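You operate a simulated robot arm through the tools that you are given. There is no shell and no other tool. Be economical: measure what you need, move in short steps, check, and stop when the job is done.

The job below is to be done with a simulated two-armed robot. You get a single attempt, and the scene is never put back.

TASK
Switch off the heater; put the yellow and orange rollers in the dish.
Fine: shut the lid again. Set down upright: what you pick out.

The check looks at the end state, three seconds after you hand in, the way a careful person would. Anything else that was tipped, shoved, dropped, spilled or broken makes it a failure. A push-on lid holds only when it is set on centred and level and pressed home; a screw cap is set on level and turned clockwise until tight.

THE ROBOT
Two 7-joint arms with fingered hands on one trunk, on a base that drives. Base frame: it is fixed to the floor where the robot stands at the start and does not move with it; the origin is under the middle of the robot, x ahead of it, y to its left, z up; the surface under the hand at the start is at about z = 78. Lengths are in cm, angles in rad, forces in N, time in s.
The left shoulder is at the start at [8, 24.1, 176.8], the right one opposite. With the tool pointing down near the work surface each hand reaches from about 10 to 80 cm from the robot's upright axis, wherever it stands, measured 20 degrees to its own side. Places, roughly: bar reset button [70, -10, 80]; bar switch [70, -30, 80]; dish [40, -20, 80]; grey plug (3x2x5 cm) [70, -10, 80]; heater lid [60, 10, 90]; heater switch [50, 0, 80]; pink plug (3x2x5 cm) [70, -30, 80]; wand button [60, -40, 90]. Payload 4.9 kg a hand.
The tool frame of a hand sits at the grasp point between the pads (the TCP): z along the fingers, y along the line on which they close. The tips reach 3.2 cm beyond it. Largest opening 20 cm; the body of the gripper starts 8.9 cm behind the TCP. The gripper is a hand of 4 fingers: y runs from the thumb to the fingers, the wrist lies at [0, 0, -26.7] in the tool frame, and closing takes about 1.5 s.
Orientation is that of the tool frame in the base frame, as a unit quaternion [w, x, y, z]. With the fingers straight down and closing along the base's y, the tool's x points along the base's -x, its y along +y and its z along -z.

THE INTERFACE
- The arms move only by the tool servo_tool. It takes "left_series", "right_series" or both (then of equal length, played together; a hand with none holds still); each is a list of rows, each a list of 6 numbers: the shift along the tool's x, y, z in mm, then the turn, a rotation vector about the tool's x, y, z in rad. In form: [[x, y, z, wx, wy, wz], ...]. A call has 1 to 10 rows; each row is the pose to reach, as a shift and turn from the pose commanded when the call began, along the tool's axes at that moment. "left_fingers" and "right_fingers" are, for a hand that has rows, the finger opening in mm, from 0 to 200, set as the call begins (left out, the last holds). Each row takes 0.2 s and may step no farther than 5 cm and 0.15 rad from the row before; otherwise, or with a gripper value out of range, the whole call is refused. A pose out of reach is approached as far as the arm can. The call stops where the force on the tool passes 40 N (or 10 N more than at its start, if that is more) or the arm is blocked; 0.2 s more then pass. Each finger travels about 7.2 cm/s and halts on what it meets, pressing with about 27 N; the grip force reading is that of the motor and also rises with nothing between the fingers. The clock runs only during rows and for 0.2 s after the last one: add rows that repeat a pose to give the fingers time. The reply holds the time, the measured pose of the TCP, the force on the tool along the base axes, the opening and the grip force, in the units named above and with some noise, with the torque about the TCP (base axes, N m) and any sound that the robot's microphone picked up, and new pictures: "pictures" is both (left out), scene, wrist or none (wrist: the cameras of the hands that moved).
- Cameras (640 x 400 px; columns grow to the right, rows downward): "scene" is now at [8.39, -3.02, 192.48]; the picture's right is [-0.46, -0.89, 0.00], its down [-0.79, 0.41, -0.46] and it looks along [0.41, -0.21, -0.89] (base axes); focal length 284 px, centre (320, 200). "left" rides on the left gripper at [-6.9, -6.9, -11.6] in its tool frame; the picture's right is [0.71, -0.71, 0.00], its down [0.54, 0.54, -0.64] and it looks along [0.45, 0.45, 0.77] (tool axes); focal length 226 px, centre (320, 200). "right" rides on the right gripper at [6.9, -6.9, -11.6] in its tool frame; the picture's right is [0.71, 0.71, 0.00], its down [-0.54, 0.54, -0.64] and it looks along [-0.45, 0.45, 0.77] (tool axes); focal length 226 px, centre (320, 200).
- lift_body(by): slides the trunk up (or, below 0, down) by that many cm; the arms and the scene camera ride with it, the base frame stays. It gives what a move gives, with no picture.
- drive_base(legs): drives the robot by 1 to 6 legs, each [ahead, left, turn to the left] in cm, cm and rad, along the robot's own axes; the way and the turn of a leg run together, so that a leg with both is an arc; at most 150 cm and 3.142 rad a leg. The arms and the cameras ride along, it lands a little off, and it stops where it bumps. It gives what a move gives, and a new picture of the scene camera.
- finger_targets(finger1, finger2, finger3, thumb_bend, hand): sets how far each is bent, from 0 (flat) to 1 (curled in); at 0.3 the hand is open as for a grip, at 0.7 the pads meet at the TCP. One left out holds its place. A second passes; each finger stops where it meets its share of the squeeze, and holds until it gets a number again. A gripper value or a shape takes the hand back. It gives what a move gives, with no picture; readings hold the bend of each and the force on the fingers (four entries, about 0 where the hand has none), thumb and palm.
- preshape(shape, hand): the hand has 4 fingers and takes this shape, open, in about a second: jaw (thumb against the fingers, like two jaws); tri (thumb and two fingers); tip (a fingertip pinch); poke (one finger out to press); point (the index stretched); flat (the hand flat); cup (the hand cupped); fist (a fist). The gripper value then closes the fingers along that shape, each until it touches; the sizes above hold for jaw. It gives what a move gives, with no picture.
- aim_head(pan, tilt): turns the head with the scene camera to pan (to the left, within 1.501 rad either way) and tilt (down, from -0.506 to 1.204), counted from straight ahead of the robot. It gives what a move gives, and a new picture of the scene camera.
- measure_at(camera, pixels): there is no depth. For up to 12 entries [column, row, z] of the newest picture of that camera ("zoom" is the newest enlarged one), the place [x, y] in the base frame at which the ray of that pixel passes the height z, good to about 0.3 cm, but the place of the scene camera against the robot may be out by one fixed shift of up to 2.5 cm in any direction. It takes no simulated time.
- inspect(camera, box): a new picture of the part [left, top, right, bottom] of that camera's present view, enlarged. It takes no simulated time.
- sign_off(): hands the job in; it is judged then, once.

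Work in short steps. Measure before you move; look again where a grasp or a placing could have gone wrong, and mend it. You have 80 turns and 260 pictures in all, those below and enlarged ones among them. Open the grippers and draw the arms clear of the work before you hand the job in, unless the task says otherwise; then end with one line.

The tools are called after "Call:" by a JSON object that holds its "method" and its "body". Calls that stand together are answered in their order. servo_tool: Moves the arms, as the interface text tells. Its arguments: {"type":"object","properties":{"left_series":{"type":"array"},"left_fingers":{"type":"number"},"right_series":{"type":"array"},"right_fingers":{"type":"number"},"pictures":{"type":"string","enum":["both","scene","wrist","none"]}},"required":[]} The other tools are called the same way: lift_body (by) slides the trunk up or down; preshape (shape, hand) gives the hand a shape; finger_targets (finger1, finger2, finger3, thumb_bend, hand) moves the fingers one by one; drive_base (legs) drives the base; aim_head (pan, tilt) turns the head that bears the scene camera; measure_at (camera, pixels) gives the place at which the rays of pixels pass given heights; inspect (camera, box) takes an enlarged picture of a part of a camera's view; sign_off () hands the job in.

At the start:

```text
time_s: 0.0
left_position: [35.37, 19.98, 113.7]
left_tool_rot: [0.0, 0.0, 1.0, 0.0]
left_ft_force: [0.6, 0.7, 0.4]
left_torque: [-0.01, 0.0, 0.02]
left_finger_gap: 19.97
left_grip_force: 0.0
left_shape: jaw
left_bend: [0.3, 0.3, 0.3, 0.3]
left_finger forces: [0.0, 0.0, 0.1, 0.1, 0.0, 0.0]
right_position: [55.76, -17.62, 107.59]
right_tool_rot: [0.0, 0.0, 1.0, -0.001]
right_ft_force: [-0.8, 0.5, 0.3]
right_torque: [0.02, 0.01, 0.04]
right_finger_gap: 19.99
right_grip_force: 0.1
right_shape: jaw
right_bend: [0.3, 0.3, 0.3, 0.3]
right_finger forces: [0.1, 0.0, 0.1, 0.1, 0.1, 0.0]
trunk travel left (down, up): [-66.8, 17.2]
robot x, y, heading: [0.16, 0.11, 0.003]
head pan, tilt: [-0.482, 1.096]
```

scene: 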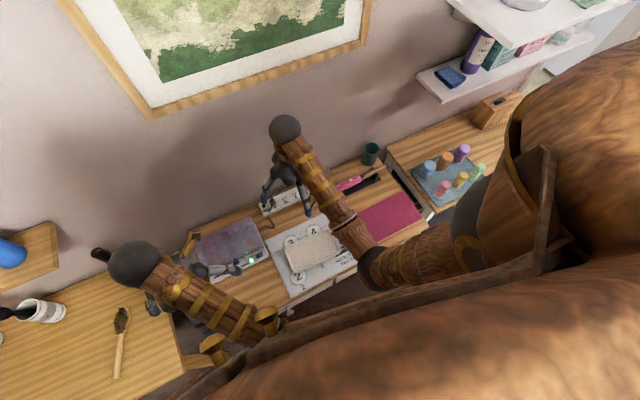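
right: 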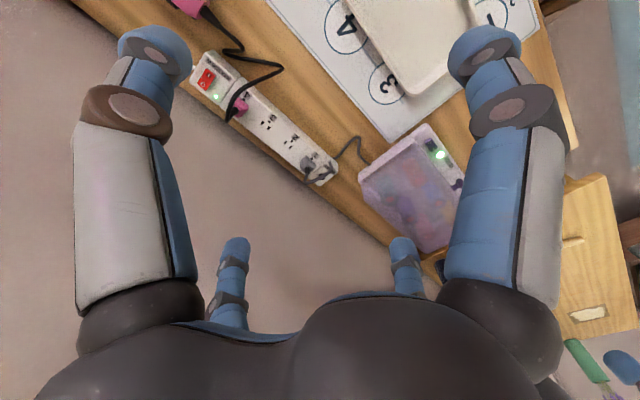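
left: 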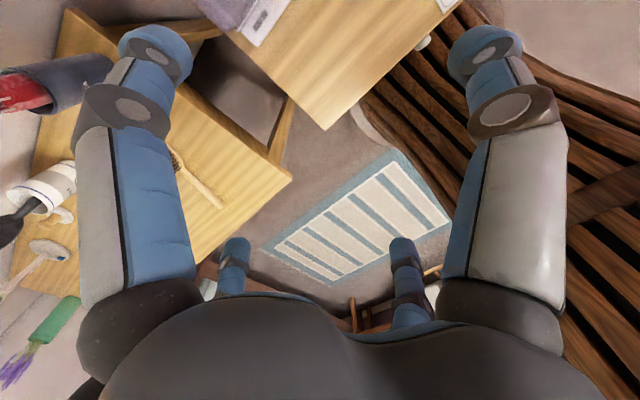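

The scene shows the heater around (230,240), the dish at (313,250), and coloured rollers on a mat at (450,175). I zoom in on these.

Call:
{"method": "inspect", "body": {"camera": "scene", "box": [160, 180, 360, 305]}}

Call:
{"method": "inspect", "body": {"camera": "scene", "box": [380, 120, 520, 210]}}

Call:
{"method": "inspect", "body": {"camera": "right", "box": [340, 100, 480, 260]}}

```text
3.20 times, centred on (260, 242) of scene
```

zoom: 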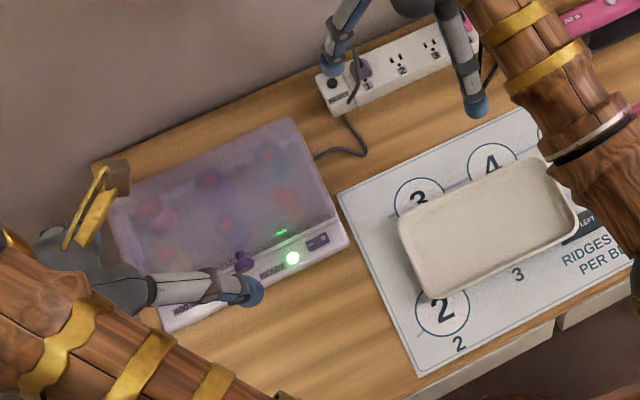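

```text
4.44 times, centred on (450, 165) of scene
```

zoom: 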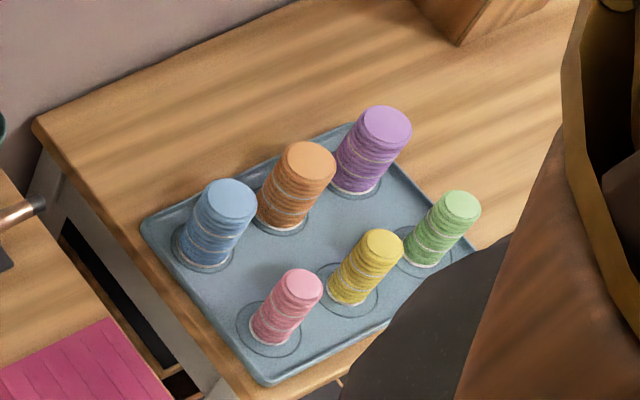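

```text
2.50 times, centred on (410, 180) of right
```

zoom: 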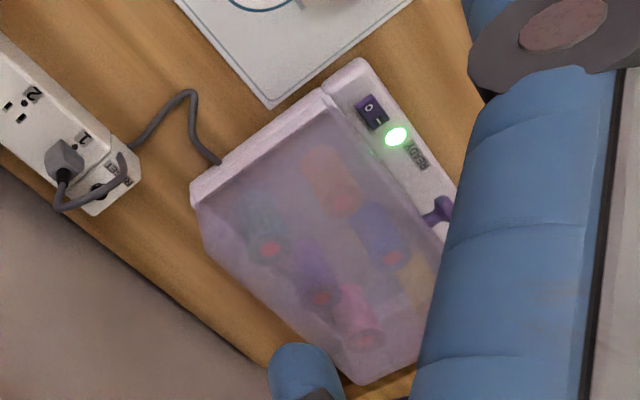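

The six rollers in the heater sit under a translucent lid. The left forearm covers part of it, so I draw the left hand away and move the right hand back to look at the switch and latch with its wrist camera.

Call:
{"method": "servo_tool", "body": {"right_series": [[45, 0, 0, 0, 0, 0], [90, 0, 0, 0, 0, 0], [135, 0, 0, 0, 0, 0], [180, 0, 0, 0, 0, 0], [200, 0, 0, 0, 0, 0], [200, 0, 0, 0, 0, 0]], "left_series": [[0, 40, 0, 0, 0, 0], [0, 80, 0, 0, 0, 0], [0, 120, 0, 0, 0, 0], [0, 160, 0, 0, 0, 0], [0, 160, 0, 0, 0, 0], [0, 160, 0, 0, 0, 0]]}}

Call:
{"method": "aim_head", "body": {"pan": -0.1, "tilt": 1.1}}

```text
time_s: 1.4
left_position: [35.57, 35.7, 112.92]
left_tool_rot: [-0.001, 0.0, 1.0, 0.0]
left_ft_force: [-0.4, -0.6, -0.4]
left_torque: [0.0, -0.01, -0.01]
left_finger_gap: 20.0
left_grip_force: 0.0
left_shape: jaw
left_bend: [0.3, 0.3, 0.3, 0.3]
left_finger forces: [0.0, 0.0, 0.1, 0.0, 0.0, 0.0]
right_position: [36.07, -17.94, 106.86]
right_tool_rot: [0.0, 0.0, 1.0, 0.002]
right_ft_force: [1.2, 0.3, 0.4]
right_torque: [-0.01, -0.01, 0.01]
right_finger_gap: 19.97
right_grip_force: 0.2
right_shape: jaw
right_bend: [0.3, 0.3, 0.3, 0.3]
right_finger forces: [0.0, 0.0, 0.0, 0.0, 0.0, 0.0]
trunk travel left (down, up): [-66.8, 17.2]
robot x, y, heading: [-0.26, 0.14, -0.003]
head pan, tilt: [-0.482, 1.096]
```

scene: 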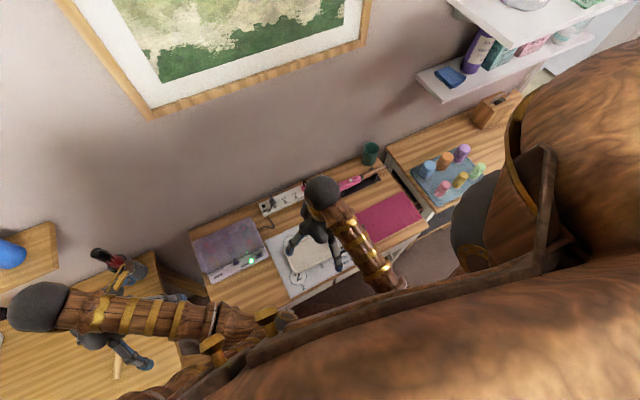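
right: 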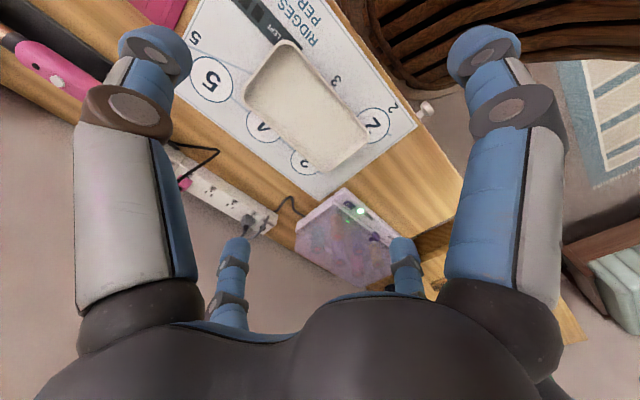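
left: 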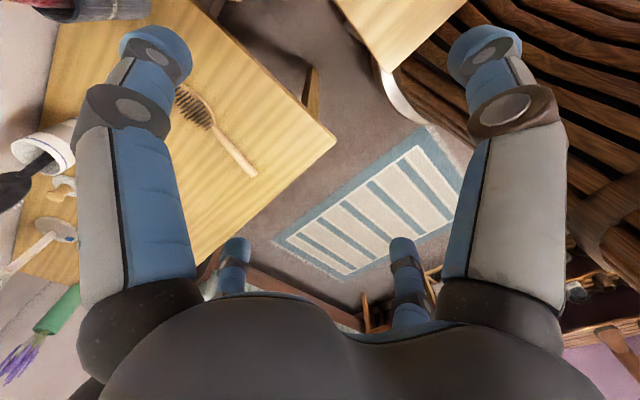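

```text
time_s: 2.2
left_position: [35.6, 35.82, 112.92]
left_tool_rot: [0.0, 0.001, 1.0, -0.001]
left_ft_force: [-0.7, -0.7, -0.4]
left_torque: [-0.01, 0.03, 0.03]
left_finger_gap: 19.99
left_grip_force: 0.0
left_shape: jaw
left_bend: [0.3, 0.3, 0.3, 0.3]
left_finger forces: [0.0, 0.1, 0.0, 0.0, 0.0, 0.0]
right_position: [36.08, -17.67, 106.87]
right_tool_rot: [0.0, -0.001, 1.0, 0.0]
right_ft_force: [-0.5, 0.7, 0.3]
right_torque: [0.0, -0.04, 0.02]
right_finger_gap: 19.98
right_grip_force: 0.1
right_shape: jaw
right_bend: [0.3, 0.3, 0.3, 0.3]
right_finger forces: [0.0, 0.1, 0.0, 0.0, 0.0, 0.0]
trunk travel left (down, up): [-66.8, 17.2]
robot x, y, heading: [0.08, -0.12, -0.0]
head pan, tilt: [-0.099, 1.1]
```

scene: 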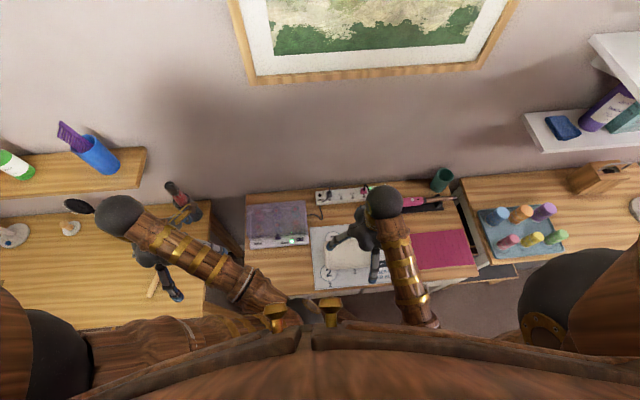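

Now the heater is unobscured at (275,225) in the scene. I zoom in and measure the heater features.

Call:
{"method": "inspect", "body": {"camera": "scene", "box": [235, 185, 331, 245]}}

Call:
{"method": "inspect", "body": {"camera": "right", "box": [280, 170, 400, 295]}}

```text
6.67 times, centred on (283, 215) of scene
```

zoom: 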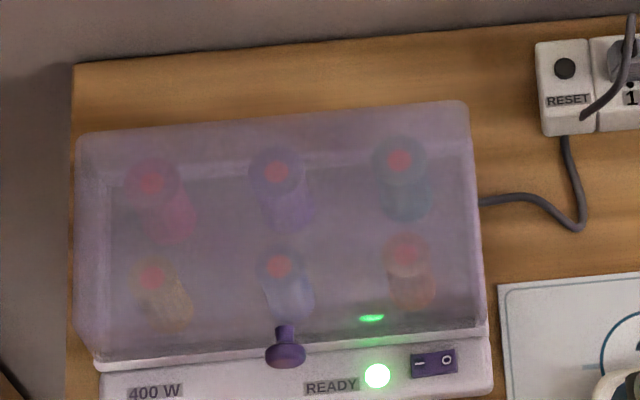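

```text
3.20 times, centred on (340, 232) of right
```

zoom: 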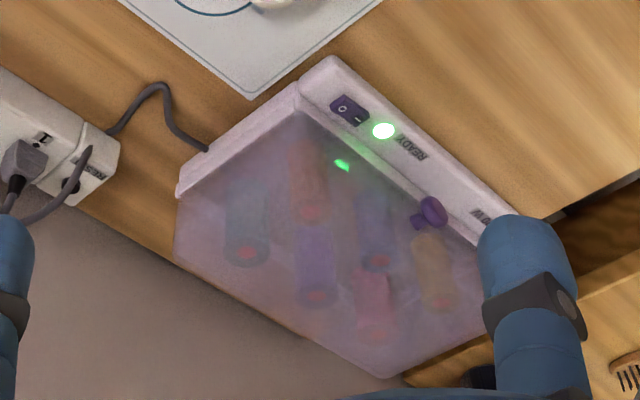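

I triangulate the switch, LED and knob using both cameras at several heights.

Call:
{"method": "measure_at", "body": {"camera": "scene", "pixels": [[301.9, 239, 80], [301.9, 239, 86], [298, 239.6, 80], [298, 239.6, 86], [277.9, 237.5, 82], [277.9, 237.5, 90], [291.5, 241.2, 80], [291.5, 241.2, 86]]}}

Call:
{"method": "measure_at", "body": {"camera": "right", "pixels": [[346.6, 202.9, 80], [346.6, 202.9, 86], [351.9, 207.3, 80], [351.9, 207.3, 86], [375.3, 235.1, 82], [375.3, 235.1, 90], [359.7, 210.4, 80], [359.7, 210.4, 86]]}}

```text
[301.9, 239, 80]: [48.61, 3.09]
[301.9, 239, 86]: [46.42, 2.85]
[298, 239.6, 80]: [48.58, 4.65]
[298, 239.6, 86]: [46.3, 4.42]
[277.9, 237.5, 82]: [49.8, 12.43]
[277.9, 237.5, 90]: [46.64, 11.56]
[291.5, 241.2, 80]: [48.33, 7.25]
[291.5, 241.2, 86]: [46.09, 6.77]
```

```text
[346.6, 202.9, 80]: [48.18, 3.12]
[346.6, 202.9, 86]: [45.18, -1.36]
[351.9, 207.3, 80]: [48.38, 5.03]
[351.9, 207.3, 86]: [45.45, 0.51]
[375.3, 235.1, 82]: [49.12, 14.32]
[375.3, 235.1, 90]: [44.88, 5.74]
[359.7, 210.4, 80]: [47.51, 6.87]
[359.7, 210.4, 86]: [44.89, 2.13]
```

The switch is near (48.4, 3–4.5, 80) and the knob near (48.5, 12.2, 84). I shape the right hand for poking and bring it nearer above the switch to look at the fingertip and switch together.

Call:
{"method": "preshape", "body": {"hand": "right", "shape": "poke"}}

Call:
{"method": "servo_tool", "body": {"right_series": [[-30, 40, 30, 0, 0, 0], [-60, 80, 60, 0, 0, 0], [-90, 120, 90, 0, 0, 0], [-110, 150, 120, 0, 0, 0], [-110, 170, 120, 0, 0, 0], [-110, 170, 120, 0, 0, 0], [-110, 170, 120, 0, 0, 0]]}}

```text
time_s: 3.1
left_position: [35.53, 35.82, 113.01]
left_tool_rot: [-0.001, 0.0, 1.0, -0.001]
left_ft_force: [0.4, 0.1, -0.1]
left_torque: [0.0, 0.05, -0.04]
left_finger_gap: 19.99
left_grip_force: 0.0
left_shape: jaw
left_bend: [0.3, 0.3, 0.3, 0.3]
left_finger forces: [0.1, 0.1, 0.0, 0.0, 0.1, 0.0]
right_position: [35.97, -17.77, 106.86]
right_tool_rot: [0.0, 0.0, 1.0, -0.001]
right_ft_force: [-0.2, -0.5, 0.2]
right_torque: [0.0, 0.0, 0.02]
right_finger_gap: 0.01
right_grip_force: 0.1
right_shape: poke
right_bend: [1.0, 1.0, 1.0, 0.81]
right_finger forces: [0.0, 0.0, 0.0, 0.0, 0.0, 0.0]
trunk travel left (down, up): [-66.8, 17.2]
robot x, y, heading: [-0.1, 0.34, 0.001]
head pan, tilt: [-0.099, 1.1]
```

```text
refused: row 1 steps farther than a row can; nothing moved
```

Row too long; I use smaller steps.

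Call:
{"method": "servo_tool", "body": {"right_series": [[-18, 28, 20, 0, 0, 0], [-36, 56, 40, 0, 0, 0], [-54, 84, 60, 0, 0, 0], [-72, 112, 80, 0, 0, 0], [-90, 140, 100, 0, 0, 0], [-108, 168, 120, 0, 0, 0], [-108, 168, 120, 0, 0, 0], [-108, 168, 120, 0, 0, 0]]}}

```text
time_s: 5.0
left_position: [35.54, 35.87, 112.94]
left_tool_rot: [0.0, 0.0, 1.0, 0.001]
left_ft_force: [-0.5, 0.7, -0.8]
left_torque: [0.0, 0.0, -0.03]
left_finger_gap: 20.0
left_grip_force: 0.1
left_shape: jaw
left_bend: [0.3, 0.3, 0.3, 0.3]
left_finger forces: [0.0, 0.0, 0.0, 0.1, 0.0, 0.1]
right_position: [46.34, -0.62, 94.72]
right_tool_rot: [0.0, 0.0, 1.0, 0.0]
right_ft_force: [0.2, 0.2, -0.3]
right_torque: [0.02, 0.01, 0.01]
right_finger_gap: 0.04
right_grip_force: 0.1
right_shape: poke
right_bend: [1.0, 1.0, 1.0, 0.81]
right_finger forces: [0.0, 0.0, 0.1, 0.0, 0.0, 0.1]
trunk travel left (down, up): [-66.8, 17.2]
robot x, y, heading: [-0.17, 0.32, 0.001]
head pan, tilt: [-0.099, 1.1]
```

scene: 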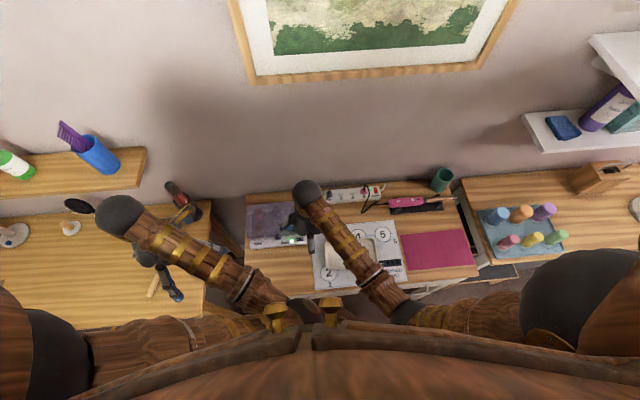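
right: 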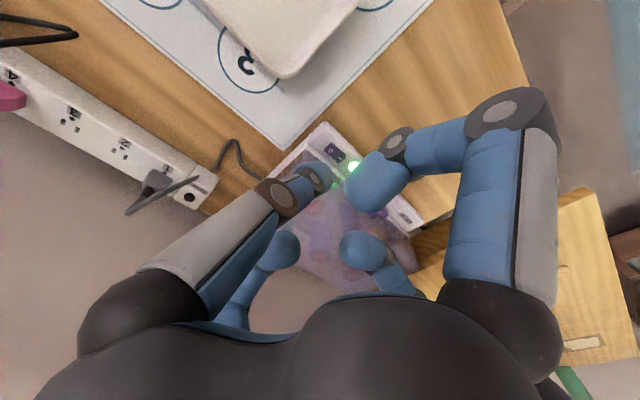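

The poke shape puts one finger's tip near image centre (318,178). I zoom in on the tip and switch.

Call:
{"method": "inspect", "body": {"camera": "right", "box": [250, 110, 430, 222]}}

Call:
{"method": "inspect", "body": {"camera": "scene", "box": [240, 180, 352, 250]}}

Call:
{"method": "measure_at", "body": {"camera": "right", "pixels": [[329, 148, 80], [335, 155, 80], [353, 167, 80], [329, 148, 81], [335, 155, 81], [353, 167, 81]]}}

```text
3.56 times, centred on (340, 166) of right
```

zoom: 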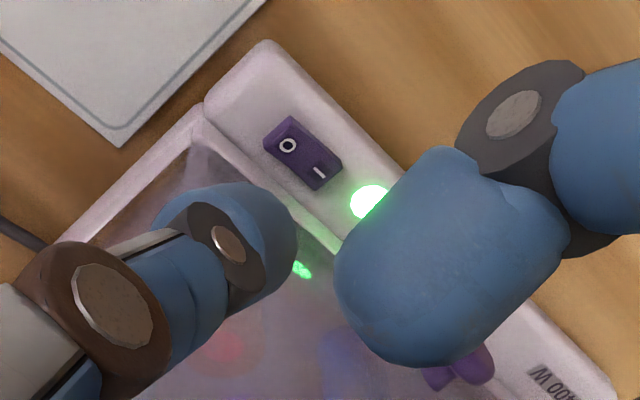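

```text
5.71 times, centred on (296, 215) of scene
```

zoom: 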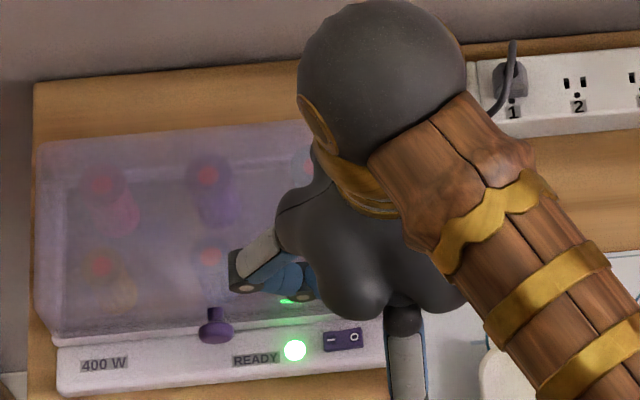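

```text
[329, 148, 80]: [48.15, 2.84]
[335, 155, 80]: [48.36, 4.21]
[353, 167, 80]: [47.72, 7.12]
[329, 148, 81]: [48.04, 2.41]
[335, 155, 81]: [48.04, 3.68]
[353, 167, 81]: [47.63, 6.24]
```

I need to know which finger pokes; I set the thumb bend alone and look at what changed.

Call:
{"method": "finger_targets", "body": {"hand": "right", "thumb_bend": 0.3}}

Call:
{"method": "inspect", "body": {"camera": "right", "box": [0, 0, 640, 400]}}

Call:
{"method": "finger_targets", "body": {"hand": "right", "finger1": 0.3}}

Call:
{"method": "inspect", "body": {"camera": "right", "box": [0, 0, 640, 400]}}

```text
time_s: 6.0
left_position: [35.64, 35.79, 112.95]
left_tool_rot: [0.001, -0.001, 1.0, -0.001]
left_ft_force: [0.3, 0.1, -0.5]
left_torque: [-0.02, -0.05, 0.0]
left_finger_gap: 20.0
left_grip_force: 0.1
left_shape: jaw
left_bend: [0.3, 0.3, 0.3, 0.3]
left_finger forces: [0.0, 0.0, 0.1, 0.0, 0.0, 0.0]
right_position: [46.35, -0.72, 94.67]
right_tool_rot: [0.0, 0.0, 1.0, 0.001]
right_ft_force: [-0.2, 0.1, 0.7]
right_torque: [0.02, 0.0, -0.06]
right_finger_gap: 10.9
right_grip_force: 0.0
right_shape: fingers
right_bend: [1.0, 1.0, 1.0, 0.3]
right_finger forces: [0.1, 0.1, 0.1, 0.0, 0.0, 0.1]
trunk travel left (down, up): [-66.8, 17.2]
robot x, y, heading: [-0.05, -0.06, 0.004]
head pan, tilt: [-0.099, 1.1]
```

```text
1.00 times, centred on (320, 200) of right (not enlarged: the box is as wide or as high as the picture)
```

zoom: 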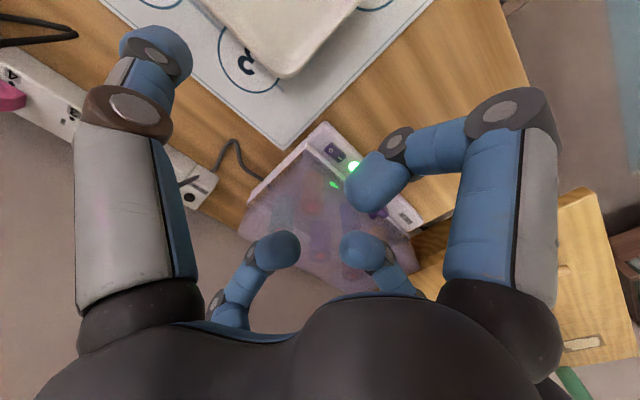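

```text
time_s: 7.0
left_position: [35.46, 35.84, 112.9]
left_tool_rot: [0.0, 0.0, 1.0, 0.0]
left_ft_force: [0.3, 0.6, 0.4]
left_torque: [0.0, -0.01, 0.0]
left_finger_gap: 20.01
left_grip_force: 0.0
left_shape: jaw
left_bend: [0.3, 0.3, 0.3, 0.3]
left_finger forces: [0.0, 0.1, 0.1, 0.1, 0.1, 0.0]
right_position: [46.36, -0.65, 94.67]
right_tool_rot: [0.0, -0.001, 1.0, 0.001]
right_ft_force: [0.0, -1.3, -0.2]
right_torque: [0.03, 0.0, -0.03]
right_finger_gap: 13.97
right_grip_force: 0.0
right_shape: fingers
right_bend: [0.3, 1.0, 1.0, 0.3]
right_finger forces: [0.0, 0.0, 0.0, 0.0, 0.0, 0.0]
trunk travel left (down, up): [-66.8, 17.2]
robot x, y, heading: [-0.05, 0.22, 0.004]
head pan, tilt: [-0.099, 1.1]
```

```text
1.00 times, centred on (320, 200) of right (not enlarged: the box is as wide or as high as the picture)
```

zoom: 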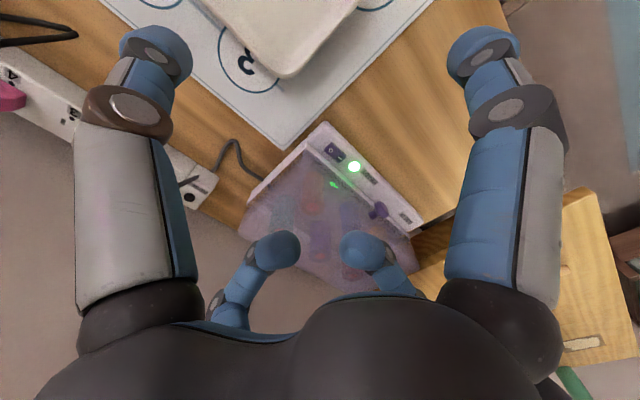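

Finger1 is on the tool +x side and the thumb on −y. For pressing, I want the finger on the tool −x side (base +x) stretched so the hand stays in front of the lid. I curl the others and open finger3 to see.

Call:
{"method": "finger_targets", "body": {"hand": "right", "finger1": 1.0, "thumb_bend": 1.0, "finger2": 1.0, "finger3": 0.3}}

Call:
{"method": "inspect", "body": {"camera": "right", "box": [0, 0, 640, 400]}}

```text
time_s: 8.0
left_position: [35.54, 35.78, 112.87]
left_tool_rot: [0.001, 0.0, 1.0, 0.0]
left_ft_force: [0.6, 0.3, 0.9]
left_torque: [0.03, 0.03, 0.02]
left_finger_gap: 19.97
left_grip_force: 0.0
left_shape: jaw
left_bend: [0.3, 0.3, 0.3, 0.3]
left_finger forces: [0.0, 0.0, 0.0, 0.0, 0.0, 0.0]
right_position: [46.56, -0.65, 94.54]
right_tool_rot: [0.0, 0.0, 1.0, 0.0]
right_ft_force: [-0.7, 0.1, 0.7]
right_torque: [0.0, -0.03, 0.01]
right_finger_gap: 0.02
right_grip_force: 0.1
right_shape: fingers
right_bend: [0.83, 1.0, 0.98, 0.76]
right_finger forces: [0.0, 0.1, 0.0, 0.0, 0.0, 0.1]
trunk travel left (down, up): [-66.8, 17.2]
robot x, y, heading: [0.05, -0.08, 0.0]
head pan, tilt: [-0.099, 1.1]
```

```text
1.00 times, centred on (320, 200) of right (not enlarged: the box is as wide or as high as the picture)
```

zoom: 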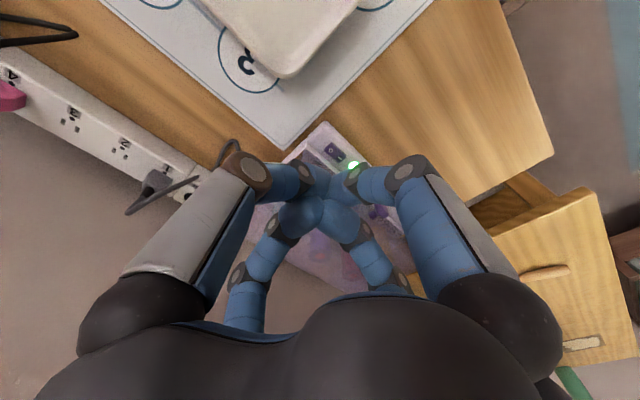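

The fingers jammed against each other. I reopen them to jaw, then curl three of them, leaving finger3 out.

Call:
{"method": "preshape", "body": {"hand": "right", "shape": "jaw"}}

Call:
{"method": "finger_targets", "body": {"hand": "right", "finger1": 1.0, "finger2": 1.0}}

Call:
{"method": "inspect", "body": {"camera": "right", "box": [0, 0, 640, 400]}}

```text
time_s: 8.8
left_position: [35.48, 35.85, 112.91]
left_tool_rot: [0.001, 0.0, 1.0, 0.0]
left_ft_force: [-0.1, -0.5, 0.4]
left_torque: [0.0, -0.03, 0.0]
left_finger_gap: 20.02
left_grip_force: 0.2
left_shape: jaw
left_bend: [0.3, 0.3, 0.3, 0.3]
left_finger forces: [0.0, 0.1, 0.0, 0.1, 0.0, 0.0]
right_position: [46.52, -0.62, 94.59]
right_tool_rot: [-0.001, 0.0, 1.0, 0.0]
right_ft_force: [-0.5, 0.2, 0.4]
right_torque: [0.01, -0.03, 0.01]
right_finger_gap: 19.96
right_grip_force: 0.1
right_shape: jaw
right_bend: [0.3, 0.3, 0.3, 0.3]
right_finger forces: [0.0, 0.0, 0.1, 0.0, 0.0, 0.0]
trunk travel left (down, up): [-66.8, 17.2]
robot x, y, heading: [0.04, -0.13, 0.001]
head pan, tilt: [-0.099, 1.1]
```

```text
time_s: 9.8
left_position: [35.65, 35.95, 112.96]
left_tool_rot: [0.001, 0.0, 1.0, 0.0]
left_ft_force: [-1.1, -0.1, 0.1]
left_torque: [0.0, -0.02, -0.02]
left_finger_gap: 19.99
left_grip_force: 0.1
left_shape: jaw
left_bend: [0.3, 0.3, 0.3, 0.3]
left_finger forces: [0.0, 0.0, 0.0, 0.0, 0.0, 0.0]
right_position: [46.36, -0.73, 94.43]
right_tool_rot: [0.0, 0.0, 1.0, 0.001]
right_ft_force: [-0.1, -0.1, -1.2]
right_torque: [-0.01, 0.01, -0.01]
right_finger_gap: 8.53
right_grip_force: 0.0
right_shape: fingers
right_bend: [0.77, 0.77, 0.3, 0.3]
right_finger forces: [0.0, 0.0, 0.0, 0.0, 0.1, 0.0]
trunk travel left (down, up): [-66.8, 17.2]
robot x, y, heading: [-0.45, -0.07, -0.001]
head pan, tilt: [-0.099, 1.1]
```

```text
1.00 times, centred on (320, 200) of right (not enlarged: the box is as wide or as high as the picture)
```

zoom: 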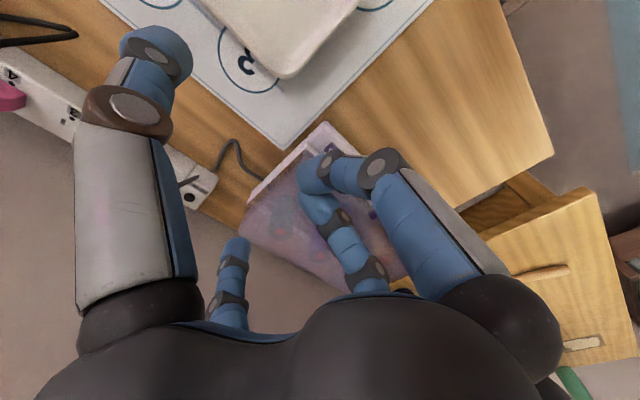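

Finger3 is the base +x one. I curl the thumb, back off, and bring finger3's tip above the O side of the rocker.

Call:
{"method": "finger_targets", "body": {"hand": "right", "thumb_bend": 1.0}}

Call:
{"method": "servo_tool", "body": {"right_series": [[40, 10, 0, 0, 0, 0], [80, 20, 0, 0, 0, 0], [89, 32, 0, 0, 0, 0], [89, 32, 30, 0, 0, 0], [89, 32, 60, 0, 0, 0], [89, 32, 60, 0, 0, 0], [89, 32, 60, 0, 0, 0]]}}

Call:
{"method": "inspect", "body": {"camera": "scene", "box": [240, 190, 352, 260]}}

```text
time_s: 10.8
left_position: [35.5, 35.79, 112.92]
left_tool_rot: [0.0, 0.0, 1.0, 0.001]
left_ft_force: [-0.3, 0.6, -0.5]
left_torque: [0.0, -0.04, -0.01]
left_finger_gap: 19.97
left_grip_force: 0.0
left_shape: jaw
left_bend: [0.3, 0.3, 0.3, 0.3]
left_finger forces: [0.0, 0.0, 0.1, 0.0, 0.0, 0.1]
right_position: [46.37, -0.68, 94.64]
right_tool_rot: [0.0, 0.0, 1.0, 0.0]
right_ft_force: [1.1, 0.0, 0.2]
right_torque: [-0.03, 0.02, -0.03]
right_finger_gap: 0.27
right_grip_force: 0.1
right_shape: fingers
right_bend: [0.99, 1.0, 0.3, 0.88]
right_finger forces: [0.1, 0.1, 0.0, 0.0, 0.1, 0.0]
trunk travel left (down, up): [-66.8, 17.2]
robot x, y, heading: [-0.03, -0.07, -0.001]
head pan, tilt: [-0.099, 1.1]
```

```text
time_s: 12.4
left_position: [35.61, 35.82, 113.02]
left_tool_rot: [0.0, 0.0, 1.0, 0.0]
left_ft_force: [-0.6, -0.9, -0.2]
left_torque: [0.0, 0.0, 0.02]
left_finger_gap: 19.99
left_grip_force: 0.1
left_shape: jaw
left_bend: [0.3, 0.3, 0.3, 0.3]
left_finger forces: [0.0, 0.1, 0.0, 0.0, 0.0, 0.0]
right_position: [37.74, 2.11, 88.99]
right_tool_rot: [-0.001, 0.0, 1.0, 0.0]
right_ft_force: [-0.2, 0.1, 0.3]
right_torque: [0.0, 0.01, 0.01]
right_finger_gap: 0.28
right_grip_force: 0.1
right_shape: fingers
right_bend: [0.99, 1.0, 0.3, 0.88]
right_finger forces: [0.0, 0.1, 0.1, 0.1, 0.2, 0.0]
trunk travel left (down, up): [-66.8, 17.2]
robot x, y, heading: [-0.08, 0.13, 0.001]
head pan, tilt: [-0.099, 1.1]
```

scene: 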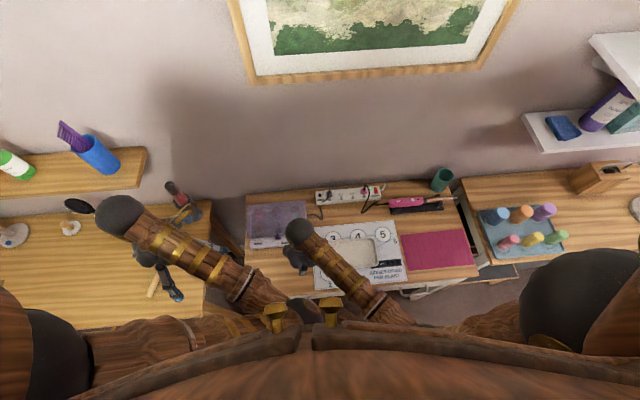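
right: 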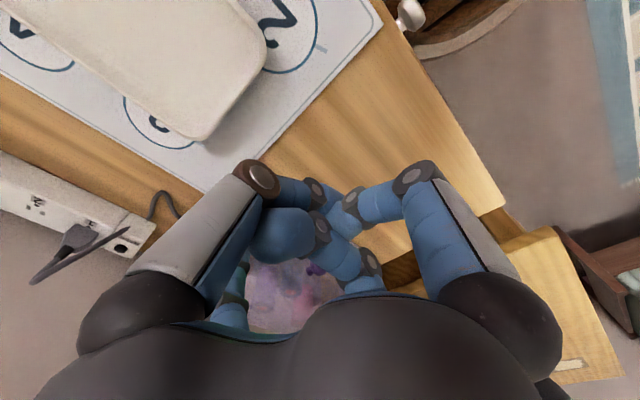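

```text
5.71 times, centred on (296, 225) of scene
```

zoom: 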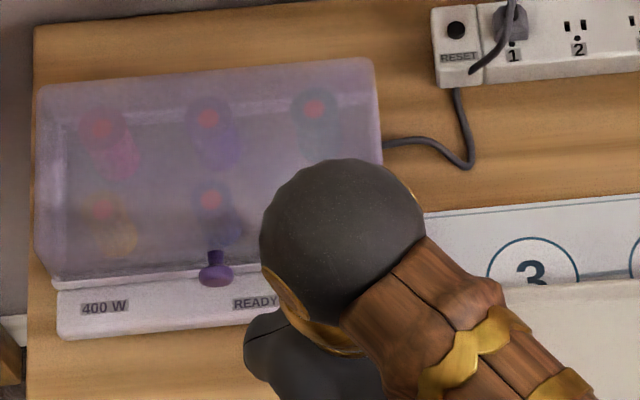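

The hand blocks the view, but geometry puts finger3's tip at about (48.4, 2.2, 85.8), above the O half. I lower gently until contact.

Call:
{"method": "servo_tool", "body": {"right_series": [[0, 1, 10, 0, 0, 0], [0, 1, 20, 0, 0, 0], [0, 1, 28, 0, 0, 0], [0, 1, 34, 0, 0, 0], [0, 1, 39, 0, 0, 0], [0, 1, 44, 0, 0, 0], [0, 1, 49, 0, 0, 0], [0, 1, 54, 0, 0, 0], [0, 1, 59, 0, 0, 0], [0, 1, 59, 0, 0, 0]], "pictures": "wrist"}}

```text
time_s: 14.7
left_position: [35.36, 35.94, 113.04]
left_tool_rot: [0.001, 0.0, 1.0, 0.0]
left_ft_force: [0.6, -0.4, -1.3]
left_torque: [0.0, 0.05, 0.0]
left_finger_gap: 19.97
left_grip_force: 0.1
left_shape: jaw
left_bend: [0.3, 0.3, 0.3, 0.3]
left_finger forces: [0.0, 0.0, 0.0, 0.0, 0.0, 0.0]
right_position: [37.62, 2.56, 83.42]
right_tool_rot: [0.003, 0.0, 1.0, 0.001]
right_ft_force: [-13.1, -1.3, 32.3]
right_torque: [-0.06, -3.53, -0.15]
right_finger_gap: 0.28
right_grip_force: 21.1
right_shape: fingers
right_bend: [0.99, 1.0, 0.28, 0.88]
right_finger forces: [0.0, 0.0, 41.1, 0.0, 0.1, 0.1]
trunk travel left (down, up): [-66.8, 17.2]
robot x, y, heading: [-0.28, 0.25, -0.003]
head pan, tilt: [-0.099, 1.1]
```

right: 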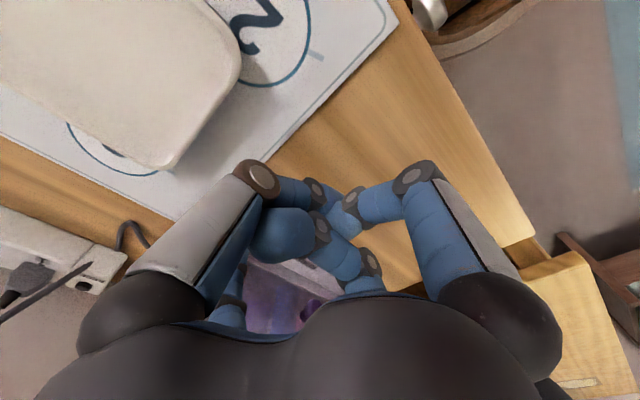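

Contact was made at 40 N. I lift and draw back to check the rocker and LED.

Call:
{"method": "servo_tool", "body": {"right_series": [[0, 0, -30, 0, 0, 0], [0, 0, -70, 0, 0, 0], [0, -40, -100, 0, 0, 0], [0, -80, -110, 0, 0, 0], [0, -120, -110, 0, 0, 0], [0, -140, -110, 0, 0, 0]], "pictures": "none"}}

Call:
{"method": "inspect", "body": {"camera": "scene", "box": [240, 190, 352, 260]}}

```text
time_s: 16.1
left_position: [35.52, 35.92, 112.98]
left_tool_rot: [-0.001, 0.0, 1.0, 0.0]
left_ft_force: [1.3, 0.5, 0.3]
left_torque: [0.04, -0.03, -0.02]
left_finger_gap: 19.98
left_grip_force: 0.1
left_shape: jaw
left_bend: [0.3, 0.3, 0.3, 0.3]
left_finger forces: [0.0, 0.0, 0.1, 0.1, 0.0, 0.1]
right_position: [37.61, -11.61, 94.21]
right_tool_rot: [0.0, 0.0, 1.0, 0.001]
right_ft_force: [0.3, 0.1, 0.1]
right_torque: [-0.03, 0.02, -0.01]
right_finger_gap: 0.28
right_grip_force: 0.1
right_shape: fingers
right_bend: [0.99, 1.0, 0.3, 0.88]
right_finger forces: [0.0, 0.0, 0.0, 0.0, 0.0, 0.1]
trunk travel left (down, up): [-66.8, 17.2]
robot x, y, heading: [-0.15, 0.12, -0.0]
head pan, tilt: [-0.099, 1.1]
```

```text
5.71 times, centred on (296, 225) of scene
```

zoom: 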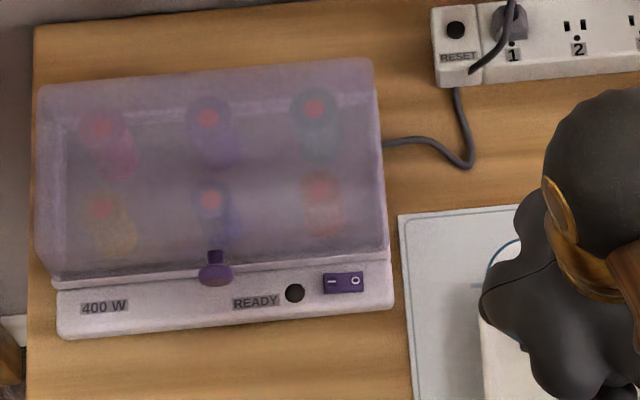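

The LED at zoom (294,293) is dark: the heater is off. Now the lid: I check what the left hand's "tip" and "point" shapes look like before deciding how to lift the knob.

Call:
{"method": "preshape", "body": {"hand": "left", "shape": "tip"}}

Call:
{"method": "inspect", "body": {"camera": "left", "box": [0, 0, 640, 400]}}

Call:
{"method": "preshape", "body": {"hand": "left", "shape": "point"}}

Call:
{"method": "inspect", "body": {"camera": "left", "box": [0, 0, 640, 400]}}

Call:
{"method": "preshape", "body": {"hand": "left", "shape": "flat"}}

Call:
{"method": "inspect", "body": {"camera": "left", "box": [0, 0, 640, 400]}}

```text
time_s: 16.9
left_position: [35.57, 35.95, 112.94]
left_tool_rot: [-0.001, 0.0, 1.0, 0.0]
left_ft_force: [0.1, -0.1, 0.1]
left_torque: [-0.04, -0.04, 0.04]
left_finger_gap: 19.98
left_grip_force: 0.0
left_shape: tip
left_bend: [0.16, 0.3, 0.16, 0.3]
left_finger forces: [0.1, 0.0, 0.0, 0.0, 0.0, 0.0]
right_position: [37.7, -11.34, 94.2]
right_tool_rot: [0.0, 0.0, 1.0, 0.001]
right_ft_force: [0.3, -0.1, 0.1]
right_torque: [0.02, -0.03, 0.0]
right_finger_gap: 0.3
right_grip_force: 0.1
right_shape: fingers
right_bend: [0.99, 1.0, 0.3, 0.88]
right_finger forces: [0.1, 0.1, 0.1, 0.1, 0.0, 0.0]
trunk travel left (down, up): [-66.8, 17.2]
robot x, y, heading: [0.2, 0.1, 0.001]
head pan, tilt: [-0.099, 1.1]
```

```text
1.00 times, centred on (320, 200) of left (not enlarged: the box is as wide or as high as the picture)
```

zoom: 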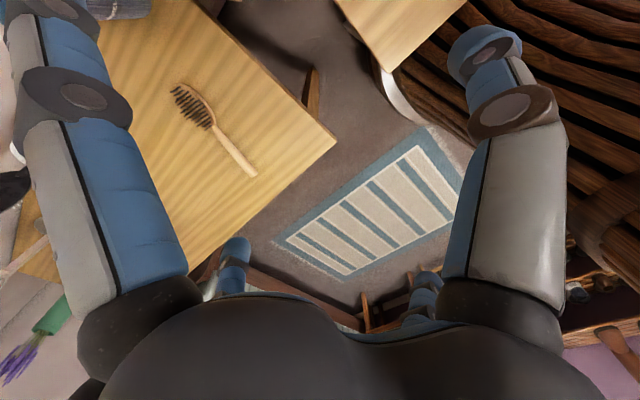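

```text
time_s: 17.9
left_position: [35.64, 35.82, 112.89]
left_tool_rot: [0.0, 0.0, 1.0, 0.001]
left_ft_force: [0.4, -0.1, -0.2]
left_torque: [0.01, 0.0, -0.01]
left_finger_gap: 0.0
left_grip_force: 0.0
left_shape: point
left_bend: [0.7, 1.0, 1.0, 0.73]
left_finger forces: [0.0, 0.0, 0.0, 0.0, 0.0, 0.0]
right_position: [37.78, -11.51, 94.13]
right_tool_rot: [0.0, 0.0, 1.0, 0.0]
right_ft_force: [-0.1, 0.1, 0.0]
right_torque: [0.05, 0.01, 0.01]
right_finger_gap: 0.29
right_grip_force: 0.0
right_shape: fingers
right_bend: [0.99, 1.0, 0.3, 0.88]
right_finger forces: [0.0, 0.1, 0.0, 0.0, 0.0, 0.0]
trunk travel left (down, up): [-66.8, 17.2]
robot x, y, heading: [-0.42, 0.05, -0.002]
head pan, tilt: [-0.099, 1.1]
```

```text
1.00 times, centred on (320, 200) of left (not enlarged: the box is as wide or as high as the picture)
```

zoom: 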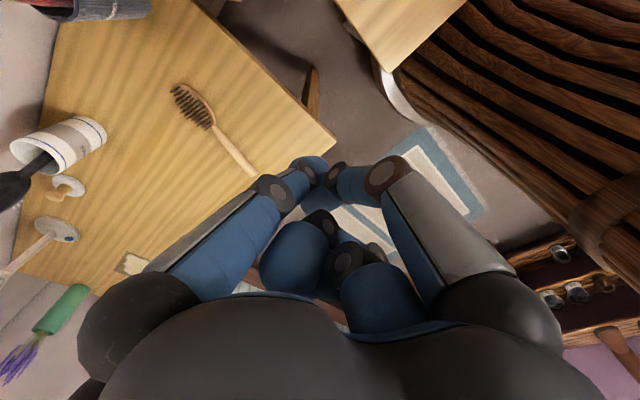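

```text
time_s: 18.8
left_position: [35.61, 35.81, 112.82]
left_tool_rot: [0.0, 0.0, 1.0, 0.001]
left_ft_force: [0.4, 0.5, 1.0]
left_torque: [0.01, -0.04, 0.02]
left_finger_gap: 19.55
left_grip_force: 0.1
left_shape: flat
left_bend: [0.69, 1.0, 0.69, 0.77]
left_finger forces: [0.0, 0.0, 0.0, 0.0, 0.1, 0.1]
right_position: [37.77, -11.52, 94.17]
right_tool_rot: [-0.001, 0.0, 1.0, 0.0]
right_ft_force: [0.4, 0.9, 0.1]
right_torque: [0.02, -0.03, 0.0]
right_finger_gap: 0.31
right_grip_force: 0.0
right_shape: fingers
right_bend: [0.99, 1.0, 0.3, 0.88]
right_finger forces: [0.0, 0.0, 0.0, 0.0, 0.0, 0.0]
trunk travel left (down, up): [-66.8, 17.2]
robot x, y, heading: [-0.29, 0.33, -0.004]
head pan, tilt: [-0.099, 1.1]
```

```text
1.00 times, centred on (320, 200) of left (not enlarged: the box is as wide or as high as the picture)
```

zoom: 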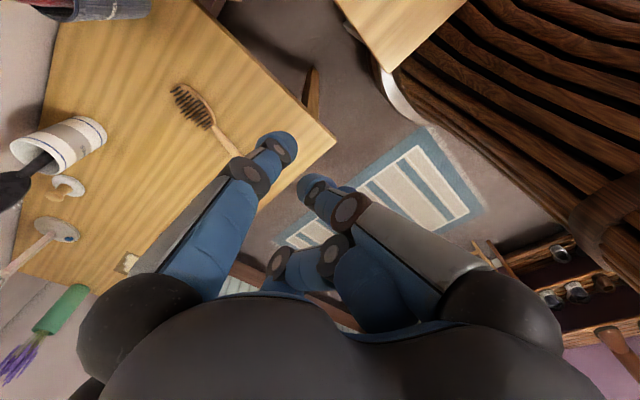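

Plan: push the lid up with one forward-pointing left finger under the knob. I set the left hand to jaw and curl all but finger3 (the one on the tool +x side).

Call:
{"method": "preshape", "body": {"hand": "left", "shape": "jaw"}}

Call:
{"method": "finger_targets", "body": {"hand": "left", "finger1": 1.0, "finger2": 1.0}}

Call:
{"method": "finger_targets", "body": {"hand": "left", "thumb_bend": 1.0}}

Call:
{"method": "servo_tool", "body": {"left_series": [[0, 0, 0, 0, -0.14, 0], [-20, 0, 0, 0, -0.28, 0], [-40, 0, 0, 0, -0.42, 0], [-60, 0, 0, 0, -0.56, 0], [-60, 0, 0, 0, -0.7, 0], [-60, 0, 0, 0, -0.84, 0], [-60, 0, 0, 0, -0.98, 0], [-60, 0, 0, 0, -1.12, 0], [-60, 0, 0, 0, -1.12, 0], [-60, 0, 0, 0, -1.12, 0]], "right_series": [[20, 0, -20, 0, 0, 0], [20, -20, -40, 0, 0, 0], [20, -40, -60, 0, 0, 0], [20, -60, -60, 0, 0, 0], [20, -80, -60, 0, 0, 0], [20, -100, -60, 0, 0, 0], [20, -120, -60, 0, 0, 0], [20, -120, -60, 0, 0, 0], [20, -120, -60, 0, 0, 0], [20, -120, -60, 0, 0, 0]]}}

```text
time_s: 19.6
left_position: [35.69, 35.85, 112.98]
left_tool_rot: [-0.001, 0.0, 1.0, 0.0]
left_ft_force: [-0.5, -0.6, 0.4]
left_torque: [0.0, -0.01, -0.02]
left_finger_gap: 20.0
left_grip_force: 0.0
left_shape: jaw
left_bend: [0.3, 0.3, 0.3, 0.3]
left_finger forces: [0.1, 0.1, 0.1, 0.0, 0.1, 0.0]
right_position: [37.63, -11.48, 94.18]
right_tool_rot: [0.001, 0.0, 1.0, 0.0]
right_ft_force: [0.7, -0.3, -0.8]
right_torque: [-0.03, -0.01, 0.01]
right_finger_gap: 0.31
right_grip_force: 0.0
right_shape: fingers
right_bend: [0.99, 1.0, 0.3, 0.88]
right_finger forces: [0.1, 0.0, 0.0, 0.0, 0.0, 0.0]
trunk travel left (down, up): [-66.8, 17.2]
robot x, y, heading: [0.2, 0.15, -0.001]
head pan, tilt: [-0.099, 1.1]
```

```text
time_s: 20.6
left_position: [35.53, 35.78, 112.84]
left_tool_rot: [0.0, -0.001, 1.0, 0.0]
left_ft_force: [0.2, -0.2, 0.8]
left_torque: [0.01, -0.02, 0.01]
left_finger_gap: 8.58
left_grip_force: 0.1
left_shape: fingers
left_bend: [0.77, 0.77, 0.3, 0.3]
left_finger forces: [0.1, 0.1, 0.0, 0.0, 0.0, 0.0]
right_position: [37.78, -11.5, 94.17]
right_tool_rot: [0.001, 0.0, 1.0, 0.001]
right_ft_force: [0.4, -0.7, -0.1]
right_torque: [-0.02, -0.03, 0.0]
right_finger_gap: 0.29
right_grip_force: 0.0
right_shape: fingers
right_bend: [0.99, 1.0, 0.3, 0.88]
right_finger forces: [0.0, 0.0, 0.0, 0.1, 0.1, 0.0]
trunk travel left (down, up): [-66.8, 17.2]
robot x, y, heading: [0.12, -0.14, 0.001]
head pan, tilt: [-0.099, 1.1]
```

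```text
time_s: 21.6
left_position: [35.63, 35.83, 112.84]
left_tool_rot: [-0.001, 0.0, 1.0, 0.001]
left_ft_force: [-1.0, -0.3, -0.3]
left_torque: [-0.01, -0.01, 0.01]
left_finger_gap: 0.27
left_grip_force: 0.1
left_shape: fingers
left_bend: [0.99, 1.0, 0.3, 0.88]
left_finger forces: [0.0, 0.1, 0.0, 0.1, 0.1, 0.0]
right_position: [37.74, -11.51, 94.25]
right_tool_rot: [0.0, 0.0, 1.0, -0.001]
right_ft_force: [0.1, -0.2, 0.5]
right_torque: [-0.01, 0.02, 0.01]
right_finger_gap: 0.3
right_grip_force: 0.1
right_shape: fingers
right_bend: [0.99, 1.0, 0.3, 0.88]
right_finger forces: [0.0, 0.1, 0.0, 0.0, 0.1, 0.1]
trunk travel left (down, up): [-66.8, 17.2]
robot x, y, heading: [-0.07, 0.04, 0.005]
head pan, tilt: [-0.099, 1.1]
```

```text
time_s: 23.6
left_position: [40.95, 42.8, 113.65]
left_tool_rot: [0.537, -0.05, 0.84, 0.057]
left_ft_force: [1.2, 0.3, -0.3]
left_torque: [0.0, 0.04, 0.02]
left_finger_gap: 0.3
left_grip_force: 0.1
left_shape: fingers
left_bend: [0.99, 1.0, 0.3, 0.88]
left_finger forces: [0.0, 0.1, 0.0, 0.1, 0.0, 0.0]
right_position: [36.33, -23.59, 99.51]
right_tool_rot: [-0.003, 0.0, 1.0, 0.0]
right_ft_force: [-0.2, -0.2, -0.2]
right_torque: [-0.01, 0.05, 0.0]
right_finger_gap: 0.26
right_grip_force: 0.2
right_shape: fingers
right_bend: [0.99, 1.0, 0.3, 0.88]
right_finger forces: [0.0, 0.0, 0.0, 0.1, 0.1, 0.0]
trunk travel left (down, up): [-66.8, 17.2]
robot x, y, heading: [-0.24, -0.08, 0.002]
head pan, tilt: [-0.099, 1.1]
stopped in row 9 (left hand): the arm was blocked; the commanded pose is now the measured one
```

scene: 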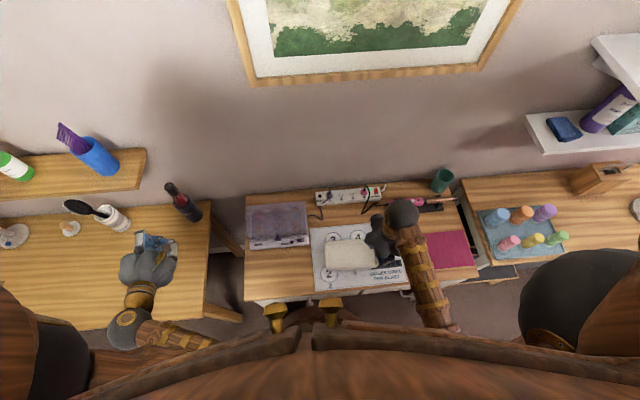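
right: 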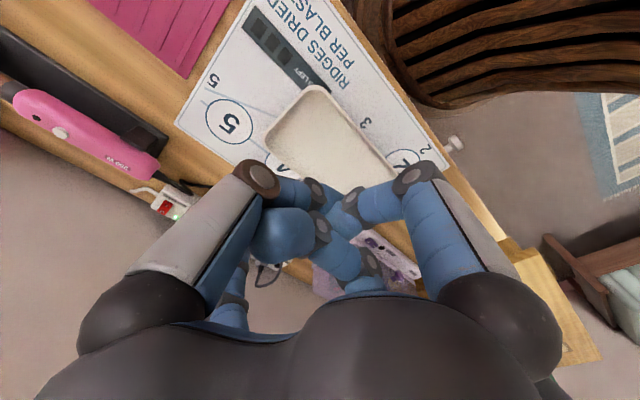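
left: 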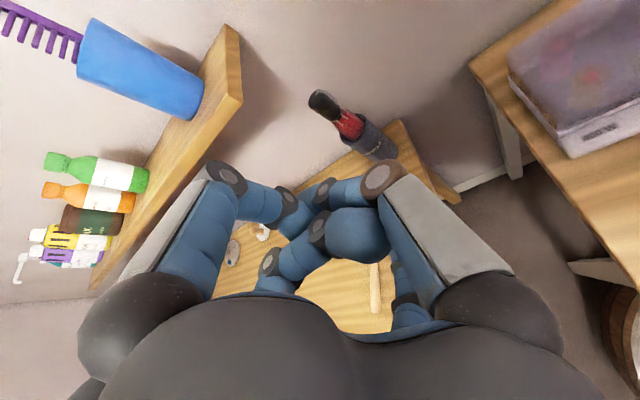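

The left arm reached ~65° pitch but was cramped there. I carry it across in front of the heater, still high, and check whether it has more room.

Call:
{"method": "servo_tool", "body": {"left_series": [[8, -42, -2, 0, 0, 0], [15, -84, -3, 0, 0, 0], [23, -126, -5, 0, 0, 0], [30, -168, -6, 0, 0, 0], [38, -210, -8, 0, 0, 0], [45, -252, -9, 0, 0, 0], [53, -291, -11, 0, 0, 0], [53, -291, -11, 0, 0, 0], [53, -291, -11, 0, 0, 0]]}}

```text
time_s: 24.2
left_position: [40.11, 48.87, 115.28]
left_tool_rot: [0.551, -0.112, 0.812, 0.158]
left_ft_force: [-0.7, -0.5, 0.6]
left_torque: [-0.01, 0.03, 0.01]
left_finger_gap: 0.29
left_grip_force: 0.0
left_shape: fingers
left_bend: [0.99, 1.0, 0.3, 0.88]
left_finger forces: [0.1, 0.1, 0.0, 0.1, 0.0, 0.0]
right_position: [36.21, -23.38, 98.55]
right_tool_rot: [-0.002, 0.0, 1.0, 0.0]
right_ft_force: [-0.2, 0.1, 0.6]
right_torque: [0.01, 0.0, 0.03]
right_finger_gap: 0.3
right_grip_force: 0.1
right_shape: fingers
right_bend: [0.99, 1.0, 0.3, 0.88]
right_finger forces: [0.1, 0.0, 0.1, 0.0, 0.0, 0.1]
trunk travel left (down, up): [-66.8, 17.2]
robot x, y, heading: [-0.16, 0.3, -0.001]
head pan, tilt: [-0.099, 1.1]
stopped in row 2 (left hand): the arm was blocked; the commanded pose is now the measured one
```

scene: 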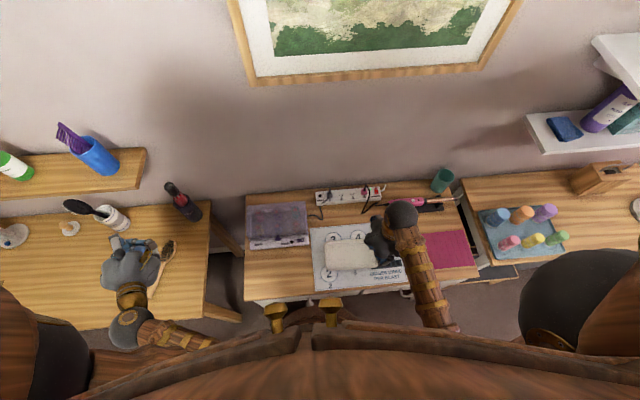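
left: 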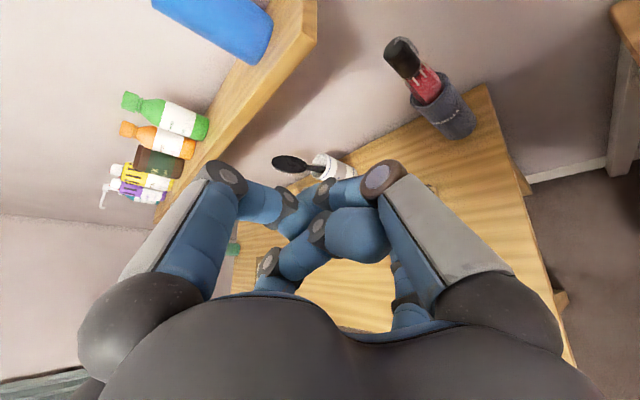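

The arm drifts the wrong way at its limits. I undo the pitch first, back to pointing down, moving slightly forward and right.

Call:
{"method": "servo_tool", "body": {"left_series": [[0, 0, 0, 0.037, 0.13, 0.027], [0, 0, 0, 0.075, 0.26, 0.053], [0, 0, 0, 0.113, 0.392, 0.08], [0, 0, 0, 0.15, 0.523, 0.107], [-6, -22, -1, 0.188, 0.654, 0.133], [-12, -45, -2, 0.225, 0.785, 0.16], [-18, -67, -3, 0.263, 0.915, 0.187], [-24, -90, -4, 0.3, 1.046, 0.213], [-24, -90, -4, 0.338, 1.177, 0.24], [-24, -90, -4, 0.338, 1.177, 0.24]], "pictures": "none"}}

```text
time_s: 26.6
left_position: [20.91, 52.67, 109.88]
left_tool_rot: [0.004, -0.346, 0.938, -0.027]
left_ft_force: [-0.2, -0.2, -0.3]
left_torque: [-0.03, 0.04, 0.02]
left_finger_gap: 0.27
left_grip_force: 0.0
left_shape: fingers
left_bend: [0.99, 1.0, 0.3, 0.88]
left_finger forces: [0.0, 0.0, 0.0, 0.0, 0.0, 0.0]
left hand out of reach, approached as far as the arm can: row 8, 9
right_position: [35.8, -23.52, 97.97]
right_tool_rot: [-0.001, 0.0, 1.0, 0.001]
right_ft_force: [0.1, 0.8, -0.1]
right_torque: [-0.04, 0.02, 0.0]
right_finger_gap: 0.28
right_grip_force: 0.0
right_shape: fingers
right_bend: [0.99, 1.0, 0.3, 0.88]
right_finger forces: [0.1, 0.0, 0.0, 0.0, 0.1, 0.1]
trunk travel left (down, up): [-66.8, 17.2]
robot x, y, heading: [0.16, 0.09, 0.002]
head pan, tilt: [-0.099, 1.1]
stopped in row 10 (left hand): the arm was blocked; the commanded pose is now the measured one
```

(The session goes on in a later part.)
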